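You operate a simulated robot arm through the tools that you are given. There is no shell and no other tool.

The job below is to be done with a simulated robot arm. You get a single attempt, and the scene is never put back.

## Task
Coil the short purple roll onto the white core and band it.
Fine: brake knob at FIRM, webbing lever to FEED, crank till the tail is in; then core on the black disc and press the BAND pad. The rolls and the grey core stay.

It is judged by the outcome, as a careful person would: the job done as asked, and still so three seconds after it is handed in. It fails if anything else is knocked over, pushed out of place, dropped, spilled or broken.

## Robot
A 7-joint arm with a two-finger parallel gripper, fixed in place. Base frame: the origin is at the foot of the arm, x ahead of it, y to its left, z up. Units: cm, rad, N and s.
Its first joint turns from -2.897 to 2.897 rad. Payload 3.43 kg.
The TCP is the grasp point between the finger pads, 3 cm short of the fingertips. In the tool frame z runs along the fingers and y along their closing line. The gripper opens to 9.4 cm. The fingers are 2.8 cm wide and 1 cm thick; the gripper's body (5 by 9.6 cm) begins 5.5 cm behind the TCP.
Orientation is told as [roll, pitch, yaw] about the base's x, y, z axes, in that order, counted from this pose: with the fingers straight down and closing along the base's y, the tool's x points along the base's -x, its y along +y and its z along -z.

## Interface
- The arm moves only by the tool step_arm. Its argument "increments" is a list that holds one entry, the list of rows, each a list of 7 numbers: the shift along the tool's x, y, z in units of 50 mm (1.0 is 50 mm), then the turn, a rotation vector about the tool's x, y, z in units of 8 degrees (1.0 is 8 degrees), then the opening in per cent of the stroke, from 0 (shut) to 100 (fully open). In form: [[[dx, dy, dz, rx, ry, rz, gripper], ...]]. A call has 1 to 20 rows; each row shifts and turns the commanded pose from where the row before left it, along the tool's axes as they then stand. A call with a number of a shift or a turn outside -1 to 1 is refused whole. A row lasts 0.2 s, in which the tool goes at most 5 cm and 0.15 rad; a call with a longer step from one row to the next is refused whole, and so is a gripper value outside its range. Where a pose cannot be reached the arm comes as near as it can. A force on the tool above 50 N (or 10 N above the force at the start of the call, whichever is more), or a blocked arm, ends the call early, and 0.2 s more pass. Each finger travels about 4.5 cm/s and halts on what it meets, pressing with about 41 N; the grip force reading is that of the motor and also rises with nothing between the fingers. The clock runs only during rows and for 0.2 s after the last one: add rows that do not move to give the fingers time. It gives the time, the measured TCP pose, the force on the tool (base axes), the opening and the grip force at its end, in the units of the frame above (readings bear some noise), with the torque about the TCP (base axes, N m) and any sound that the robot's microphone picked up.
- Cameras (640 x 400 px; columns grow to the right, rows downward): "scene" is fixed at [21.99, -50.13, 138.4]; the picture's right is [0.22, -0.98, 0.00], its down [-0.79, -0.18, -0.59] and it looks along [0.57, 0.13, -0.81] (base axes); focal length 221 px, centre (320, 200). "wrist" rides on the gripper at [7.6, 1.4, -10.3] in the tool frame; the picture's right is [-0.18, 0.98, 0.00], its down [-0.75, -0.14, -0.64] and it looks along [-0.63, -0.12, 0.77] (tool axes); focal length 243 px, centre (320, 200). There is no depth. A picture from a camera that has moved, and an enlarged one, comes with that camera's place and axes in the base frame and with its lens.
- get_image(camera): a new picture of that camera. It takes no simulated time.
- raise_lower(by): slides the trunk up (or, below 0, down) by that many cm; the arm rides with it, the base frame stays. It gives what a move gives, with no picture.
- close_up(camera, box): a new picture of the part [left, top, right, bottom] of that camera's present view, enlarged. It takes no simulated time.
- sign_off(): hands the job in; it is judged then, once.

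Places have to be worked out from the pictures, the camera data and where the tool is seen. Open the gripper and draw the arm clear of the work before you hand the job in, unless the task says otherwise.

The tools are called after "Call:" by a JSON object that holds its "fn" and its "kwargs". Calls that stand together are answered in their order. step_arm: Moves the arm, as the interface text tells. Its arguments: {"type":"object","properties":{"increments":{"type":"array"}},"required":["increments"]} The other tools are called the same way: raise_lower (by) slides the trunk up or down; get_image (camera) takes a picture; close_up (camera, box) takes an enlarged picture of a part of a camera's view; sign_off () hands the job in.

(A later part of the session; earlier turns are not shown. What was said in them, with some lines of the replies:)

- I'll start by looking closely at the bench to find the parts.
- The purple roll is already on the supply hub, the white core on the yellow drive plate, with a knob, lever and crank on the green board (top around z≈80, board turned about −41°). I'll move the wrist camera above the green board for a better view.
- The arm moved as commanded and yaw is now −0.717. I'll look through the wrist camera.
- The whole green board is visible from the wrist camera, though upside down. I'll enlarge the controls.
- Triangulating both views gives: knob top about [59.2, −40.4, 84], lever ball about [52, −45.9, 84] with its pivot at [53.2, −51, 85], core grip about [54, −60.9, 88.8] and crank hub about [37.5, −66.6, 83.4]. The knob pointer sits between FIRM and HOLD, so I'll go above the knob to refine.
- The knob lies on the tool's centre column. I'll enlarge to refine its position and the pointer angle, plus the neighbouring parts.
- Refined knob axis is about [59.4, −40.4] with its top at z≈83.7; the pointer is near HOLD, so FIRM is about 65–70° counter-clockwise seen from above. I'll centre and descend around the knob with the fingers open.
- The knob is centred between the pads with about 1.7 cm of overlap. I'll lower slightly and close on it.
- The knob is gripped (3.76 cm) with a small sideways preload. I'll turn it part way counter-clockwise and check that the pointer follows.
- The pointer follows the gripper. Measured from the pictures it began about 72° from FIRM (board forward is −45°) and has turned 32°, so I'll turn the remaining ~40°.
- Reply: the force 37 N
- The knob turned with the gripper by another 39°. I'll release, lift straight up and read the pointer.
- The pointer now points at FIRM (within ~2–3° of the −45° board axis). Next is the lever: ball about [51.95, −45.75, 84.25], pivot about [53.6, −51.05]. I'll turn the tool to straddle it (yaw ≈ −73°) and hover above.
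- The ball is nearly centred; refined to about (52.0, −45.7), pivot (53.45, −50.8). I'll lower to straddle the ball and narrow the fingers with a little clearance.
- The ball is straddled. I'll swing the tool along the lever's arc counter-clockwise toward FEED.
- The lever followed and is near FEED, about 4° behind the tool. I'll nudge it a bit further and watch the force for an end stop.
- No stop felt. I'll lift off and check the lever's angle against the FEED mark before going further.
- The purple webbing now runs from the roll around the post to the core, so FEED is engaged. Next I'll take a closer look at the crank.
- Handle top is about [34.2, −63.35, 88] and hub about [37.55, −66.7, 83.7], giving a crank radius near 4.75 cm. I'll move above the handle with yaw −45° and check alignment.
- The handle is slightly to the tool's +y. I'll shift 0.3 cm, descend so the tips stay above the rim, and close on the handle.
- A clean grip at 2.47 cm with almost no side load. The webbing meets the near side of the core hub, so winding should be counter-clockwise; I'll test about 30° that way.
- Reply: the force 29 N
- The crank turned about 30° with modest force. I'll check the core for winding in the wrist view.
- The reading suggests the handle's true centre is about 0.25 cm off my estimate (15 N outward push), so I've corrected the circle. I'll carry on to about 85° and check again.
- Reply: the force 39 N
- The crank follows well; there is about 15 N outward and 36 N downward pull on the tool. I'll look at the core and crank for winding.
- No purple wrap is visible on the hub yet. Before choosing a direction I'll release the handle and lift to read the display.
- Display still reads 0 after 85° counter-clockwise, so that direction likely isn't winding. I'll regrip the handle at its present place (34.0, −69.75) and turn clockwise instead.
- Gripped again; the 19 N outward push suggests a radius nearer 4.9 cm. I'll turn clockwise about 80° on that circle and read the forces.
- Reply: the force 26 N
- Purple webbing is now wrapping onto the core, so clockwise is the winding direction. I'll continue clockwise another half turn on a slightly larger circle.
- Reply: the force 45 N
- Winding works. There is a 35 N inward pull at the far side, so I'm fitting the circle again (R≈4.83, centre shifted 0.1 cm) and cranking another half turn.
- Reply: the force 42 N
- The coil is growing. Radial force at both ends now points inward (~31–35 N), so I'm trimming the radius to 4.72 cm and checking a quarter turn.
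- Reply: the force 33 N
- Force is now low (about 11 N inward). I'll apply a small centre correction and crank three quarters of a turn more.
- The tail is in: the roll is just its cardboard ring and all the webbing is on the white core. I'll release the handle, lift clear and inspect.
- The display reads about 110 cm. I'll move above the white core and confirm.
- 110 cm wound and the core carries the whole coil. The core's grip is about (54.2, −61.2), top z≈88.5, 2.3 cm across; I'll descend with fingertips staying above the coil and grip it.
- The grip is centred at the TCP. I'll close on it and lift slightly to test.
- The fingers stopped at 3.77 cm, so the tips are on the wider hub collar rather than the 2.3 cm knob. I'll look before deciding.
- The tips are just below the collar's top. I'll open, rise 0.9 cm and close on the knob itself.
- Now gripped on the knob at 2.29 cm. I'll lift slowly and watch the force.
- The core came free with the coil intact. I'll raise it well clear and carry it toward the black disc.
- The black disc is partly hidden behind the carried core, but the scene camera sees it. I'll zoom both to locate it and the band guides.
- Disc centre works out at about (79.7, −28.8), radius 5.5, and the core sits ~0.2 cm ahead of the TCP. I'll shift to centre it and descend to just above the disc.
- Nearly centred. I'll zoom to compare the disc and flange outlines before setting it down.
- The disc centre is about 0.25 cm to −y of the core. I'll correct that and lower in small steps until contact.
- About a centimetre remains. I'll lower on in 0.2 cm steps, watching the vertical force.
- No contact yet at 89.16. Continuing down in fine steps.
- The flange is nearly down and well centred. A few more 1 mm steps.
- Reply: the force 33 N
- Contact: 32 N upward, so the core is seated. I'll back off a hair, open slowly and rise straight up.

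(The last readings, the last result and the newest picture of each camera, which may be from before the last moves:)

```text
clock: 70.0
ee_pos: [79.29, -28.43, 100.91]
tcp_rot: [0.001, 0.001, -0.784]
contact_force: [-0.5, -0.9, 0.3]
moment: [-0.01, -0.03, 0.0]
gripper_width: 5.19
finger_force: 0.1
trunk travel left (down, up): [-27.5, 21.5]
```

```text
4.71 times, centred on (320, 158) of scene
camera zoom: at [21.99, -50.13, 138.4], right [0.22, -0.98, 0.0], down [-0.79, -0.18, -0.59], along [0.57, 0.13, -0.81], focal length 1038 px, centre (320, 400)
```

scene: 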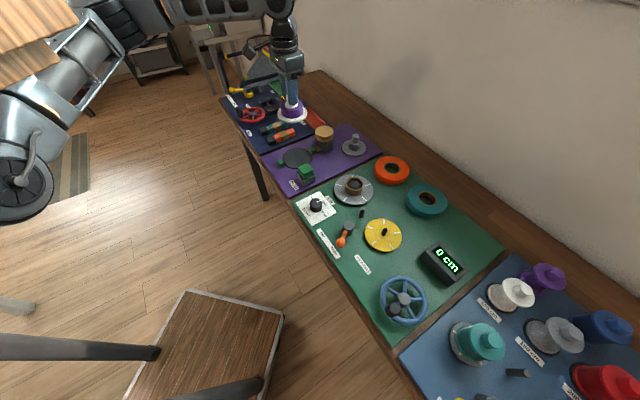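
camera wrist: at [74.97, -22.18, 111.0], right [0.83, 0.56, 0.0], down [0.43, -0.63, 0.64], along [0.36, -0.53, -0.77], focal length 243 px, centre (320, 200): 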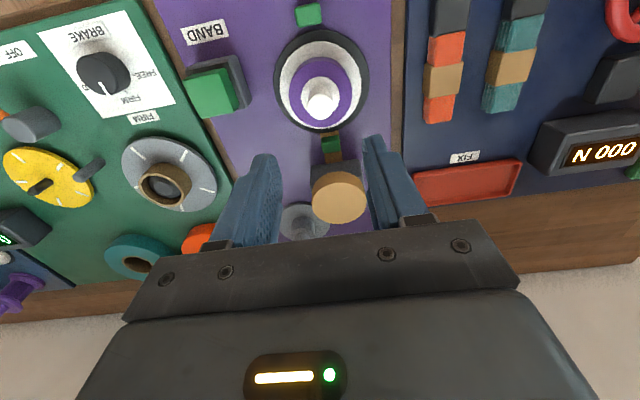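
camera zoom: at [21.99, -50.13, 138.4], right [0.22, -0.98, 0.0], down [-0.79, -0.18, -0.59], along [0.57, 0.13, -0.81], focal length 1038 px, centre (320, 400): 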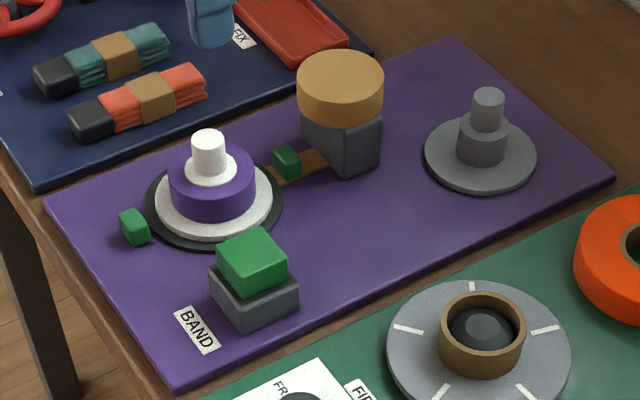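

The core stands centred on the black disc. Now to locate the BAND pad precisely.

Call:
{"fn": "close_up", "kwargs": {"camera": "wrist", "box": [160, 10, 280, 130]}}

Call:
{"fn": "close_up", "kwargs": {"camera": "scene", "box": [280, 150, 340, 200]}}

```text
3.33 times, centred on (220, 70) of wrist
camera zoom: at [74.97, -22.18, 111.0], right [0.83, 0.56, 0.0], down [0.43, -0.63, 0.64], along [0.36, -0.53, -0.77], focal length 809 px, centre (653, 633)
```

zoom: 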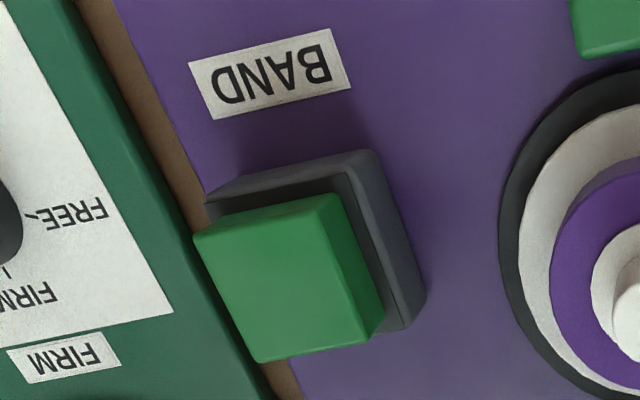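

```text
8.00 times, centred on (310, 175) of scene
camera zoom: at [21.99, -50.13, 138.4], right [0.22, -0.98, 0.0], down [-0.79, -0.18, -0.59], along [0.57, 0.13, -0.81], focal length 1765 px, centre (400, 400)
```

zoom: 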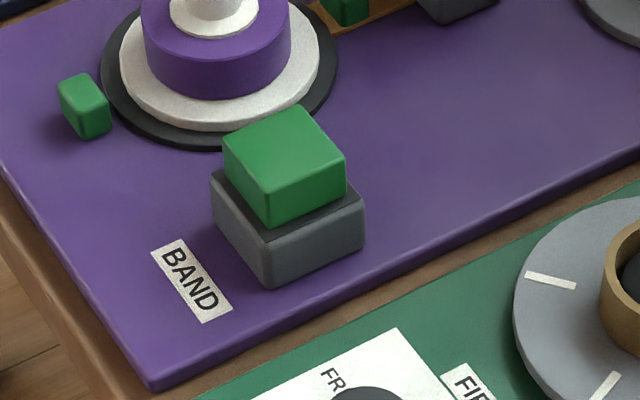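

Pad top centre is about [70.25, −34.45, 86.2]. I'll close the fingers, move above it at height and descend to just over it.

Call:
{"fn": "step_arm", "kwargs": {"increments": [[[0, 0, 0, 0, 0, 0, 20], [0.142, -0.71, 0, 0, 0, 0, 0], [0.142, -0.71, 0, 0, 0, 0, 0], [0.142, -0.71, 0, 0, 0, 0, 0], [0, 0, 0.6, 0, 0, 0, 0], [0, 0, 0.6, 0, 0, 0, 0], [0, 0, 0.5, 0, 0, 0, 0], [0, 0, 0.3, 0, 0, 0, 0], [0, 0, 0, 0, 0, 0, 0]]]}}

Call:
{"fn": "get_image", "kwargs": {"camera": "wrist"}}

Call:
{"fn": "close_up", "kwargs": {"camera": "scene", "box": [260, 115, 380, 200]}}

```text
clock: 72.0
ee_pos: [70.57, -34.67, 90.62]
tcp_rot: [0.0, 0.001, -0.786]
contact_force: [-0.5, 0.9, -0.1]
moment: [0.04, 0.02, -0.01]
gripper_width: 0.0
finger_force: 33.1
trunk travel left (down, up): [-27.5, 21.5]
```

```text
taken
camera wrist: at [66.23, -28.34, 100.84], right [0.83, 0.57, 0.0], down [0.43, -0.63, 0.64], along [0.36, -0.53, -0.77], focal length 243 px, centre (320, 200)
```

wrist: 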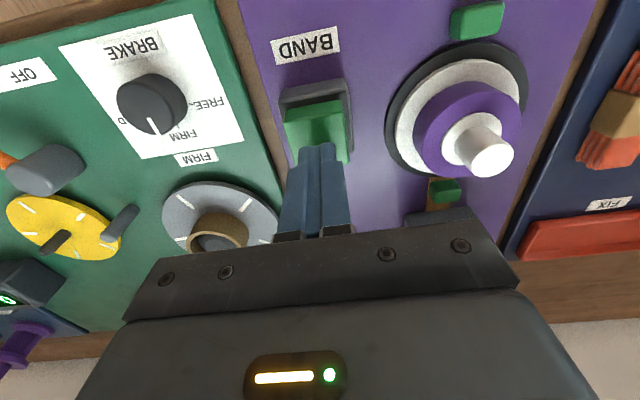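

```text
4.71 times, centred on (320, 158) of scene
camera zoom: at [21.99, -50.13, 138.4], right [0.22, -0.98, 0.0], down [-0.79, -0.18, -0.59], along [0.57, 0.13, -0.81], focal length 1038 px, centre (320, 400)
```

zoom: 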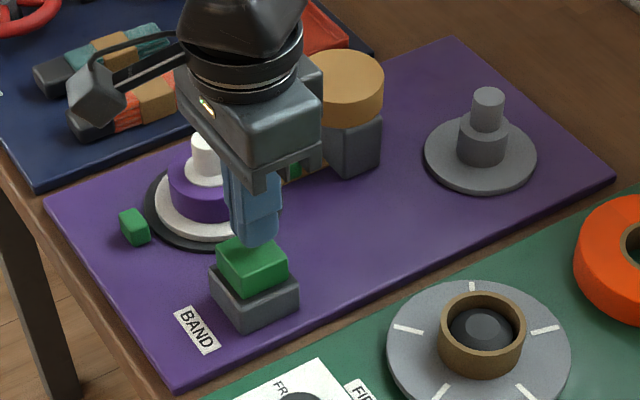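

Tips are over the pad, slightly toward its far edge. I'll shift 0.4 cm back and press down in small steps.

Call:
{"fn": "step_arm", "kwargs": {"increments": [[[0.08, 0, 0.1, 0, 0, 0, 0], [0, 0, 0.1, 0, 0, 0, 0], [0, 0, 0.06, 0, 0, 0, 0], [0, 0, 0.06, 0, 0, 0, 0], [0, 0, 0.04, 0, 0, 0, 0], [0, 0, 0, 0, 0, 0, 0]]]}}

Call:
{"fn": "close_up", "kwargs": {"camera": "scene", "box": [260, 115, 380, 200]}}

```text
clock: 73.4
ee_pos: [70.02, -34.43, 88.89]
tcp_rot: [0.0, 0.001, -0.786]
contact_force: [3.3, 1.8, 6.6]
moment: [0.04, -0.12, 0.03]
gripper_width: 0.01
finger_force: 32.9
trunk travel left (down, up): [-27.5, 21.5]
heard: click
```

```text
4.71 times, centred on (320, 158) of scene
camera zoom: at [21.99, -50.13, 138.4], right [0.22, -0.98, 0.0], down [-0.79, -0.18, -0.59], along [0.57, 0.13, -0.81], focal length 1038 px, centre (320, 400)
```

zoom: 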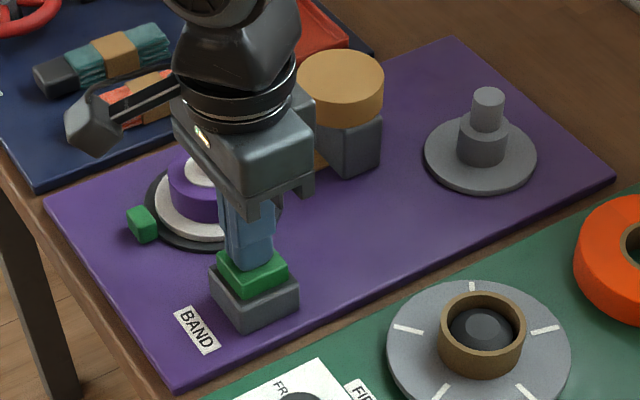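

A click was heard and the guide blocks are moving. I'll hold for a moment, then rise and look.

Call:
{"fn": "step_arm", "kwargs": {"increments": [[[0, 0, 0, 0, 0, 0, 0], [0, 0, 0, 0, 0, 0, 0], [0, 0, 0, 0, 0, 0, 0], [0, 0, 0, 0, 0, 0, 0], [0, 0, 0, 0, 0, 0, 0]]]}}

Call:
{"fn": "close_up", "kwargs": {"camera": "wrist", "box": [340, 0, 560, 220]}}

```text
clock: 74.6
ee_pos: [70.02, -34.26, 88.82]
tcp_rot: [0.001, 0.001, -0.786]
contact_force: [2.4, 1.1, 6.6]
moment: [0.03, -0.08, 0.03]
gripper_width: 0.0
finger_force: 32.6
trunk travel left (down, up): [-27.5, 21.5]
```

```text
1.82 times, centred on (450, 110) of wrist
camera zoom: at [65.68, -28.03, 99.02], right [0.83, 0.56, 0.0], down [0.43, -0.63, 0.64], along [0.36, -0.53, -0.77], focal length 441 px, centre (84, 364)
```

zoom: 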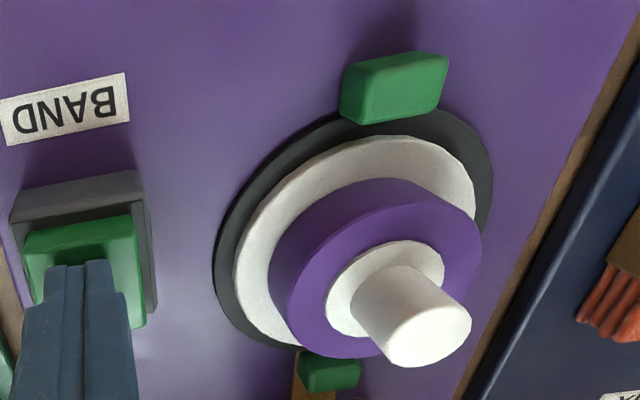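

No band is visible yet. I'll check the scene view and release the pad to see what happens.

Call:
{"fn": "step_arm", "kwargs": {"increments": [[[0, 0, -0.2, 0, 0, 0, 0], [0, 0, -0.4, 0, 0, 0, 0], [0, 0, -0.5, 0, 0, 0, 0], [0.5, -0.5, -0.5, 0, 0, 0, 0], [0.5, -0.5, -0.3, 0, 0, 0, 0], [0, 0, 0, 0, 0, 0, 0]]]}}

Call:
{"fn": "close_up", "kwargs": {"camera": "scene", "box": [260, 115, 380, 200]}}

Call:
{"fn": "get_image", "kwargs": {"camera": "wrist"}}

```text
clock: 76.0
ee_pos: [62.93, -34.17, 98.7]
tcp_rot: [0.002, -0.001, -0.786]
contact_force: [-0.3, 0.1, 0.1]
moment: [0.0, 0.04, 0.03]
gripper_width: 0.03
finger_force: 33.0
trunk travel left (down, up): [-27.5, 21.5]
```

```text
4.71 times, centred on (320, 158) of scene
camera zoom: at [21.99, -50.13, 138.4], right [0.22, -0.98, 0.0], down [-0.79, -0.18, -0.59], along [0.57, 0.13, -0.81], focal length 1038 px, centre (320, 400)
```

zoom: 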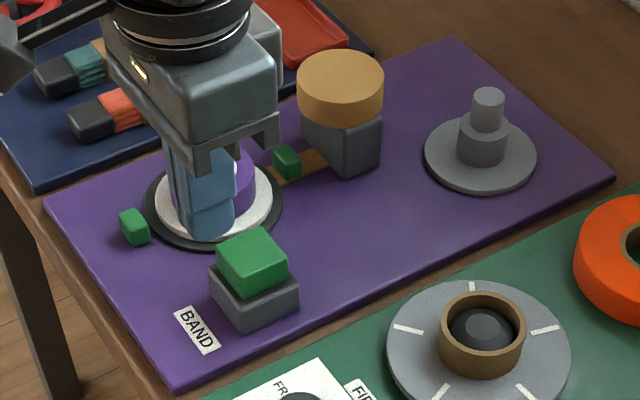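

```text
taken
camera wrist: at [58.59, -27.9, 108.82], right [0.82, 0.57, 0.0], down [0.43, -0.63, 0.64], along [0.36, -0.53, -0.77], focal length 243 px, centre (320, 200)
```

wrist: 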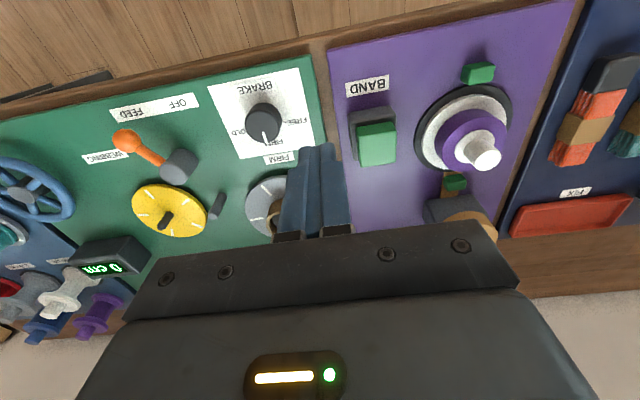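

I'll zoom in on the core for a band.

Call:
{"fn": "close_up", "kwargs": {"camera": "wrist", "box": [400, 55, 540, 200]}}

Call:
{"fn": "close_up", "kwargs": {"camera": "scene", "box": [270, 130, 340, 180]}}

```text
2.76 times, centred on (470, 128) of wrist
camera zoom: at [58.59, -27.9, 108.82], right [0.82, 0.57, 0.0], down [0.43, -0.63, 0.64], along [0.36, -0.53, -0.77], focal length 669 px, centre (-94, 400)
```

zoom: 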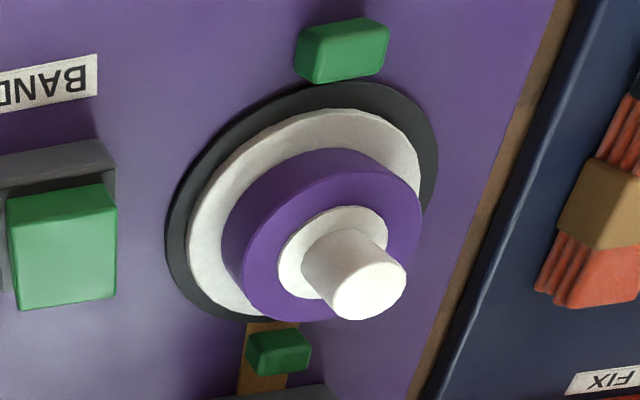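

```text
8.00 times, centred on (305, 155) of scene
camera zoom: at [21.99, -50.13, 138.4], right [0.22, -0.98, 0.0], down [-0.79, -0.18, -0.59], along [0.57, 0.13, -0.81], focal length 1765 px, centre (440, 560)
```

zoom: 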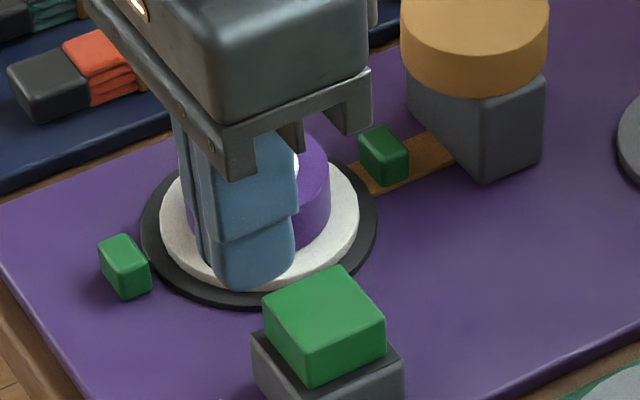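

No band yet; the blocks only moved slightly while pressed, so my press was probably too shallow (only ~7 N). I'll return and press deeper until it firmly resists.

Call:
{"fn": "step_arm", "kwargs": {"increments": [[[-0.523, 0.49, 0, 0, 0, 0, 0], [-0.523, 0.49, 0.1, 0, 0, 0, 0], [0, 0, 0.6, 0, 0, 0, 0], [0, 0, 0.6, 0, 0, 0, 0], [0, 0, 0.5, 0, 0, 0, 0], [0, 0, 0.1, 0, 0, 0, 0], [0, 0, 0.08, 0, 0, 0, 0], [0, 0, 0.06, 0, 0, 0, 0], [0, 0, 0.06, 0, 0, 0, 0], [0, 0, 0.04, 0, 0, 0, 0], [0, 0, 0.04, 0, 0, 0, 0], [0, 0, 0, 0, 0, 0, 0]]]}}

Call:
{"fn": "get_image", "kwargs": {"camera": "wrist"}}

Call:
{"fn": "close_up", "kwargs": {"camera": "scene", "box": [260, 115, 380, 200]}}

```text
clock: 78.6
ee_pos: [70.31, -34.56, 87.66]
tcp_rot: [0.001, -0.004, -0.783]
contact_force: [9.3, 10.9, 32.8]
moment: [0.37, -0.24, -0.02]
gripper_width: 0.02
finger_force: 33.5
trunk travel left (down, up): [-27.5, 21.5]
heard: click
```

```text
taken
camera wrist: at [65.91, -28.22, 97.84], right [0.82, 0.57, 0.0], down [0.43, -0.63, 0.64], along [0.37, -0.53, -0.77], focal length 243 px, centre (320, 200)
```

wrist: 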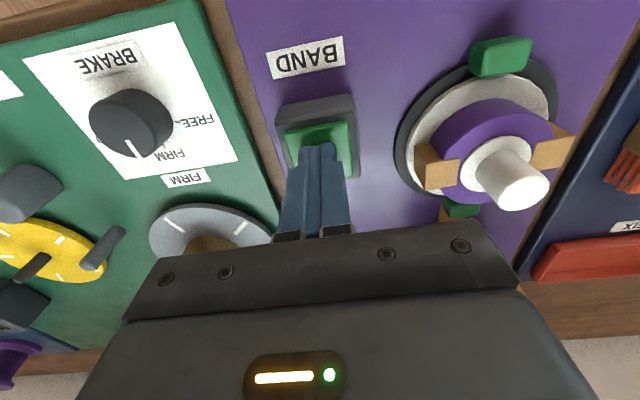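

```text
4.71 times, centred on (320, 158) of scene
camera zoom: at [21.99, -50.13, 138.4], right [0.22, -0.98, 0.0], down [-0.79, -0.18, -0.59], along [0.57, 0.13, -0.81], focal length 1038 px, centre (320, 400)
```

zoom: 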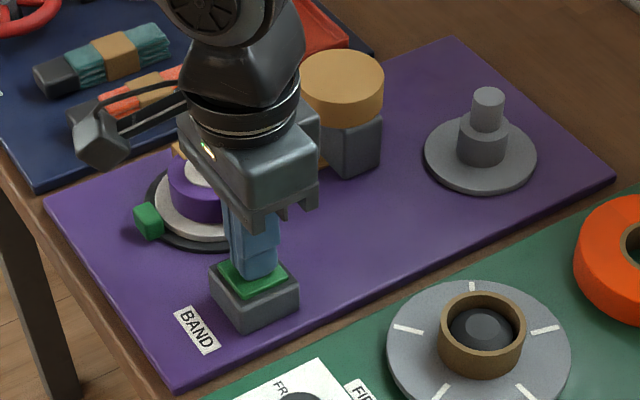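

The full press banded the coil: tan bands are visible on both sides. I'll release straight up and check that the guides open and the band stays.

Call:
{"fn": "step_arm", "kwargs": {"increments": [[[0, 0, 0, 0, 0, 0, 0], [0, 0, -0.1, 0, 0, 0, 0], [0, 0, -0.3, 0, 0, 0, 0], [0, 0, -0.6, 0, 0, 0, 0], [0, 0, -0.8, 0, 0, 0, 0], [0, 0, -0.8, 0, 0, 0, 20], [0.6, -0.6, -0.4, 0, 0, 0, 50], [0.6, -0.6, 0, 0, 0, 0, 80], [0.6, -0.6, 0, 0, 0, 0, 80], [0.6, -0.6, 0, 0, 0, 0, 80], [0, 0, 0, 0, 0, 0, 80]]]}}

Call:
{"fn": "get_image", "kwargs": {"camera": "wrist"}}

Call:
{"fn": "get_image", "kwargs": {"camera": "scene"}}

Call:
{"fn": "close_up", "kwargs": {"camera": "scene", "box": [260, 115, 380, 200]}}

```text
clock: 81.0
ee_pos: [53.22, -34.59, 102.43]
tcp_rot: [0.001, 0.0, -0.785]
contact_force: [0.5, 0.4, 0.8]
moment: [-0.01, -0.02, 0.01]
gripper_width: 7.54
finger_force: 0.1
trunk travel left (down, up): [-27.5, 21.5]
```

```text
taken
camera wrist: at [48.96, -28.18, 112.65], right [0.83, 0.56, 0.0], down [0.43, -0.63, 0.64], along [0.36, -0.53, -0.77], focal length 243 px, centre (320, 200)
```

wrist: 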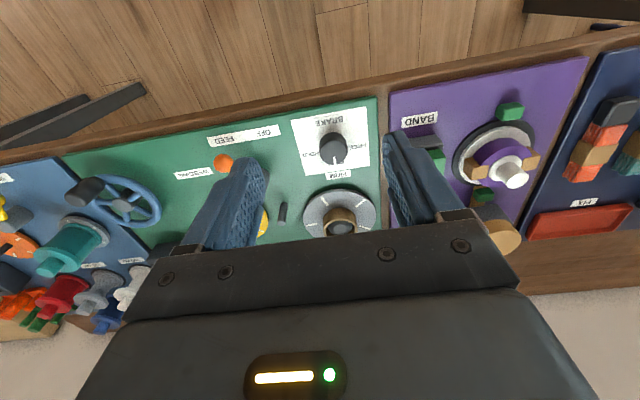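

```text
taken
```

scene: 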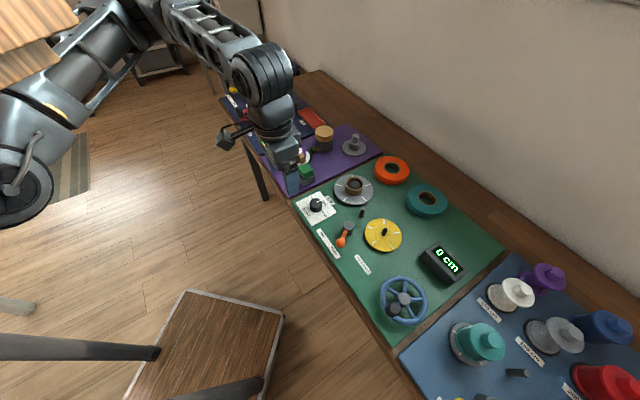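

```text
4.71 times, centred on (320, 158) of scene
camera zoom: at [21.99, -50.13, 138.4], right [0.22, -0.98, 0.0], down [-0.79, -0.18, -0.59], along [0.57, 0.13, -0.81], focal length 1038 px, centre (320, 400)
```

zoom: 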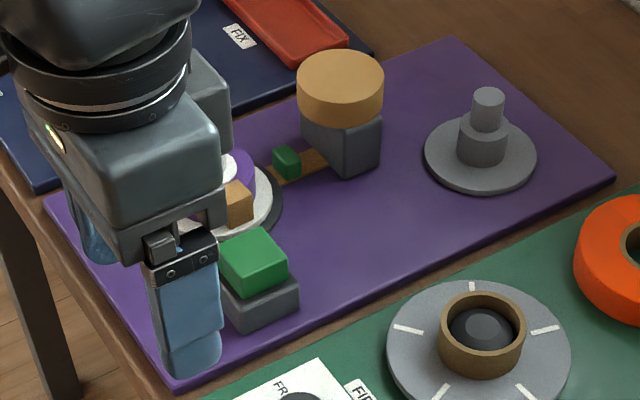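

The coil is banded and the guides have reopened. I'll draw the arm further clear and take a last look.

Call:
{"fn": "step_arm", "kwargs": {"increments": [[[0.4, -0.4, -0.5, 0, 0, 0, 100], [0.4, -0.4, -0.5, 0, 0, 0, 100], [0.4, -0.4, -0.5, 0, 0, 0, 100], [0.4, -0.4, -0.5, 0, 0, 0, 100], [0.4, -0.4, -0.5, 0, 0, 0, 100], [0, 0, 0, 0, 0, 0, 100], [0, 0, 0, 0, 0, 0, 100]]]}}

Call:
{"fn": "get_image", "kwargs": {"camera": "wrist"}}

Call:
{"fn": "close_up", "kwargs": {"camera": "scene", "box": [260, 115, 420, 230]}}

```text
clock: 82.6
ee_pos: [39.2, -34.77, 114.86]
tcp_rot: [0.0, 0.001, -0.786]
contact_force: [0.0, 0.6, -1.9]
moment: [-0.01, 0.0, 0.0]
gripper_width: 9.4
finger_force: 0.1
trunk travel left (down, up): [-27.5, 21.5]
```

```text
taken
camera wrist: at [34.81, -28.6, 125.14], right [0.83, 0.56, 0.0], down [0.43, -0.63, 0.64], along [0.36, -0.53, -0.77], focal length 243 px, centre (320, 200)
```

wrist: 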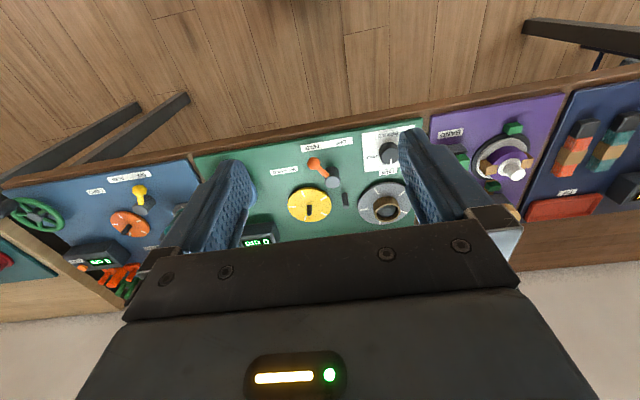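

```text
3.48 times, centred on (340, 172) of scene
camera zoom: at [21.99, -50.13, 138.4], right [0.22, -0.98, 0.0], down [-0.79, -0.18, -0.59], along [0.57, 0.13, -0.81], focal length 767 px, centre (250, 296)
```

zoom: 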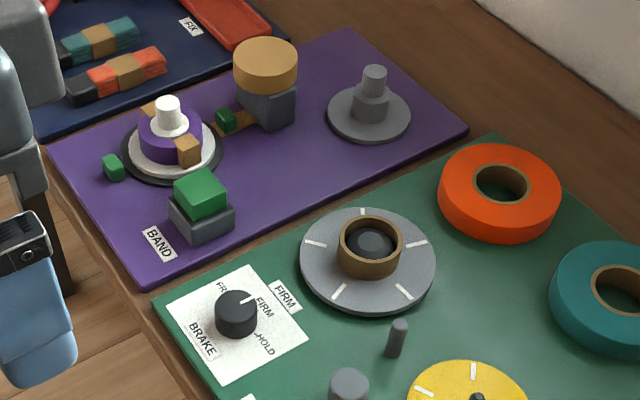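

The purple coil is banded on the white core on the black disc. The brake is at FIRM, the rolls and grey core are where they were, and the arm is clear with the gripper open, so I'm handing in.

Call:
{"fn": "sign_off", "kwargs": {}}

```text
The job is handed in.
```

The purple webbing is wound onto the white core (the counter read 110 cm). The core is on the black disc, banded, and the job is handed in.

- **Cranking:** I first turned the crank about 85° counter-clockwise, but the display stayed at 0. Clockwise was the winding direction, and I cranked that way until the tail was in.
- **Banding:** My first press on the BAND pad was too light and made no band. A second, deeper press banded the coil, and the band held when the guides reopened.
- **Left as is:** The orange and teal rolls and the grey core are where they were, and the empty cardboard ring is still on its hub. The brake knob is at FIRM and the webbing lever is still at FEED.

The arm is drawn back clear of the work with the gripper open.
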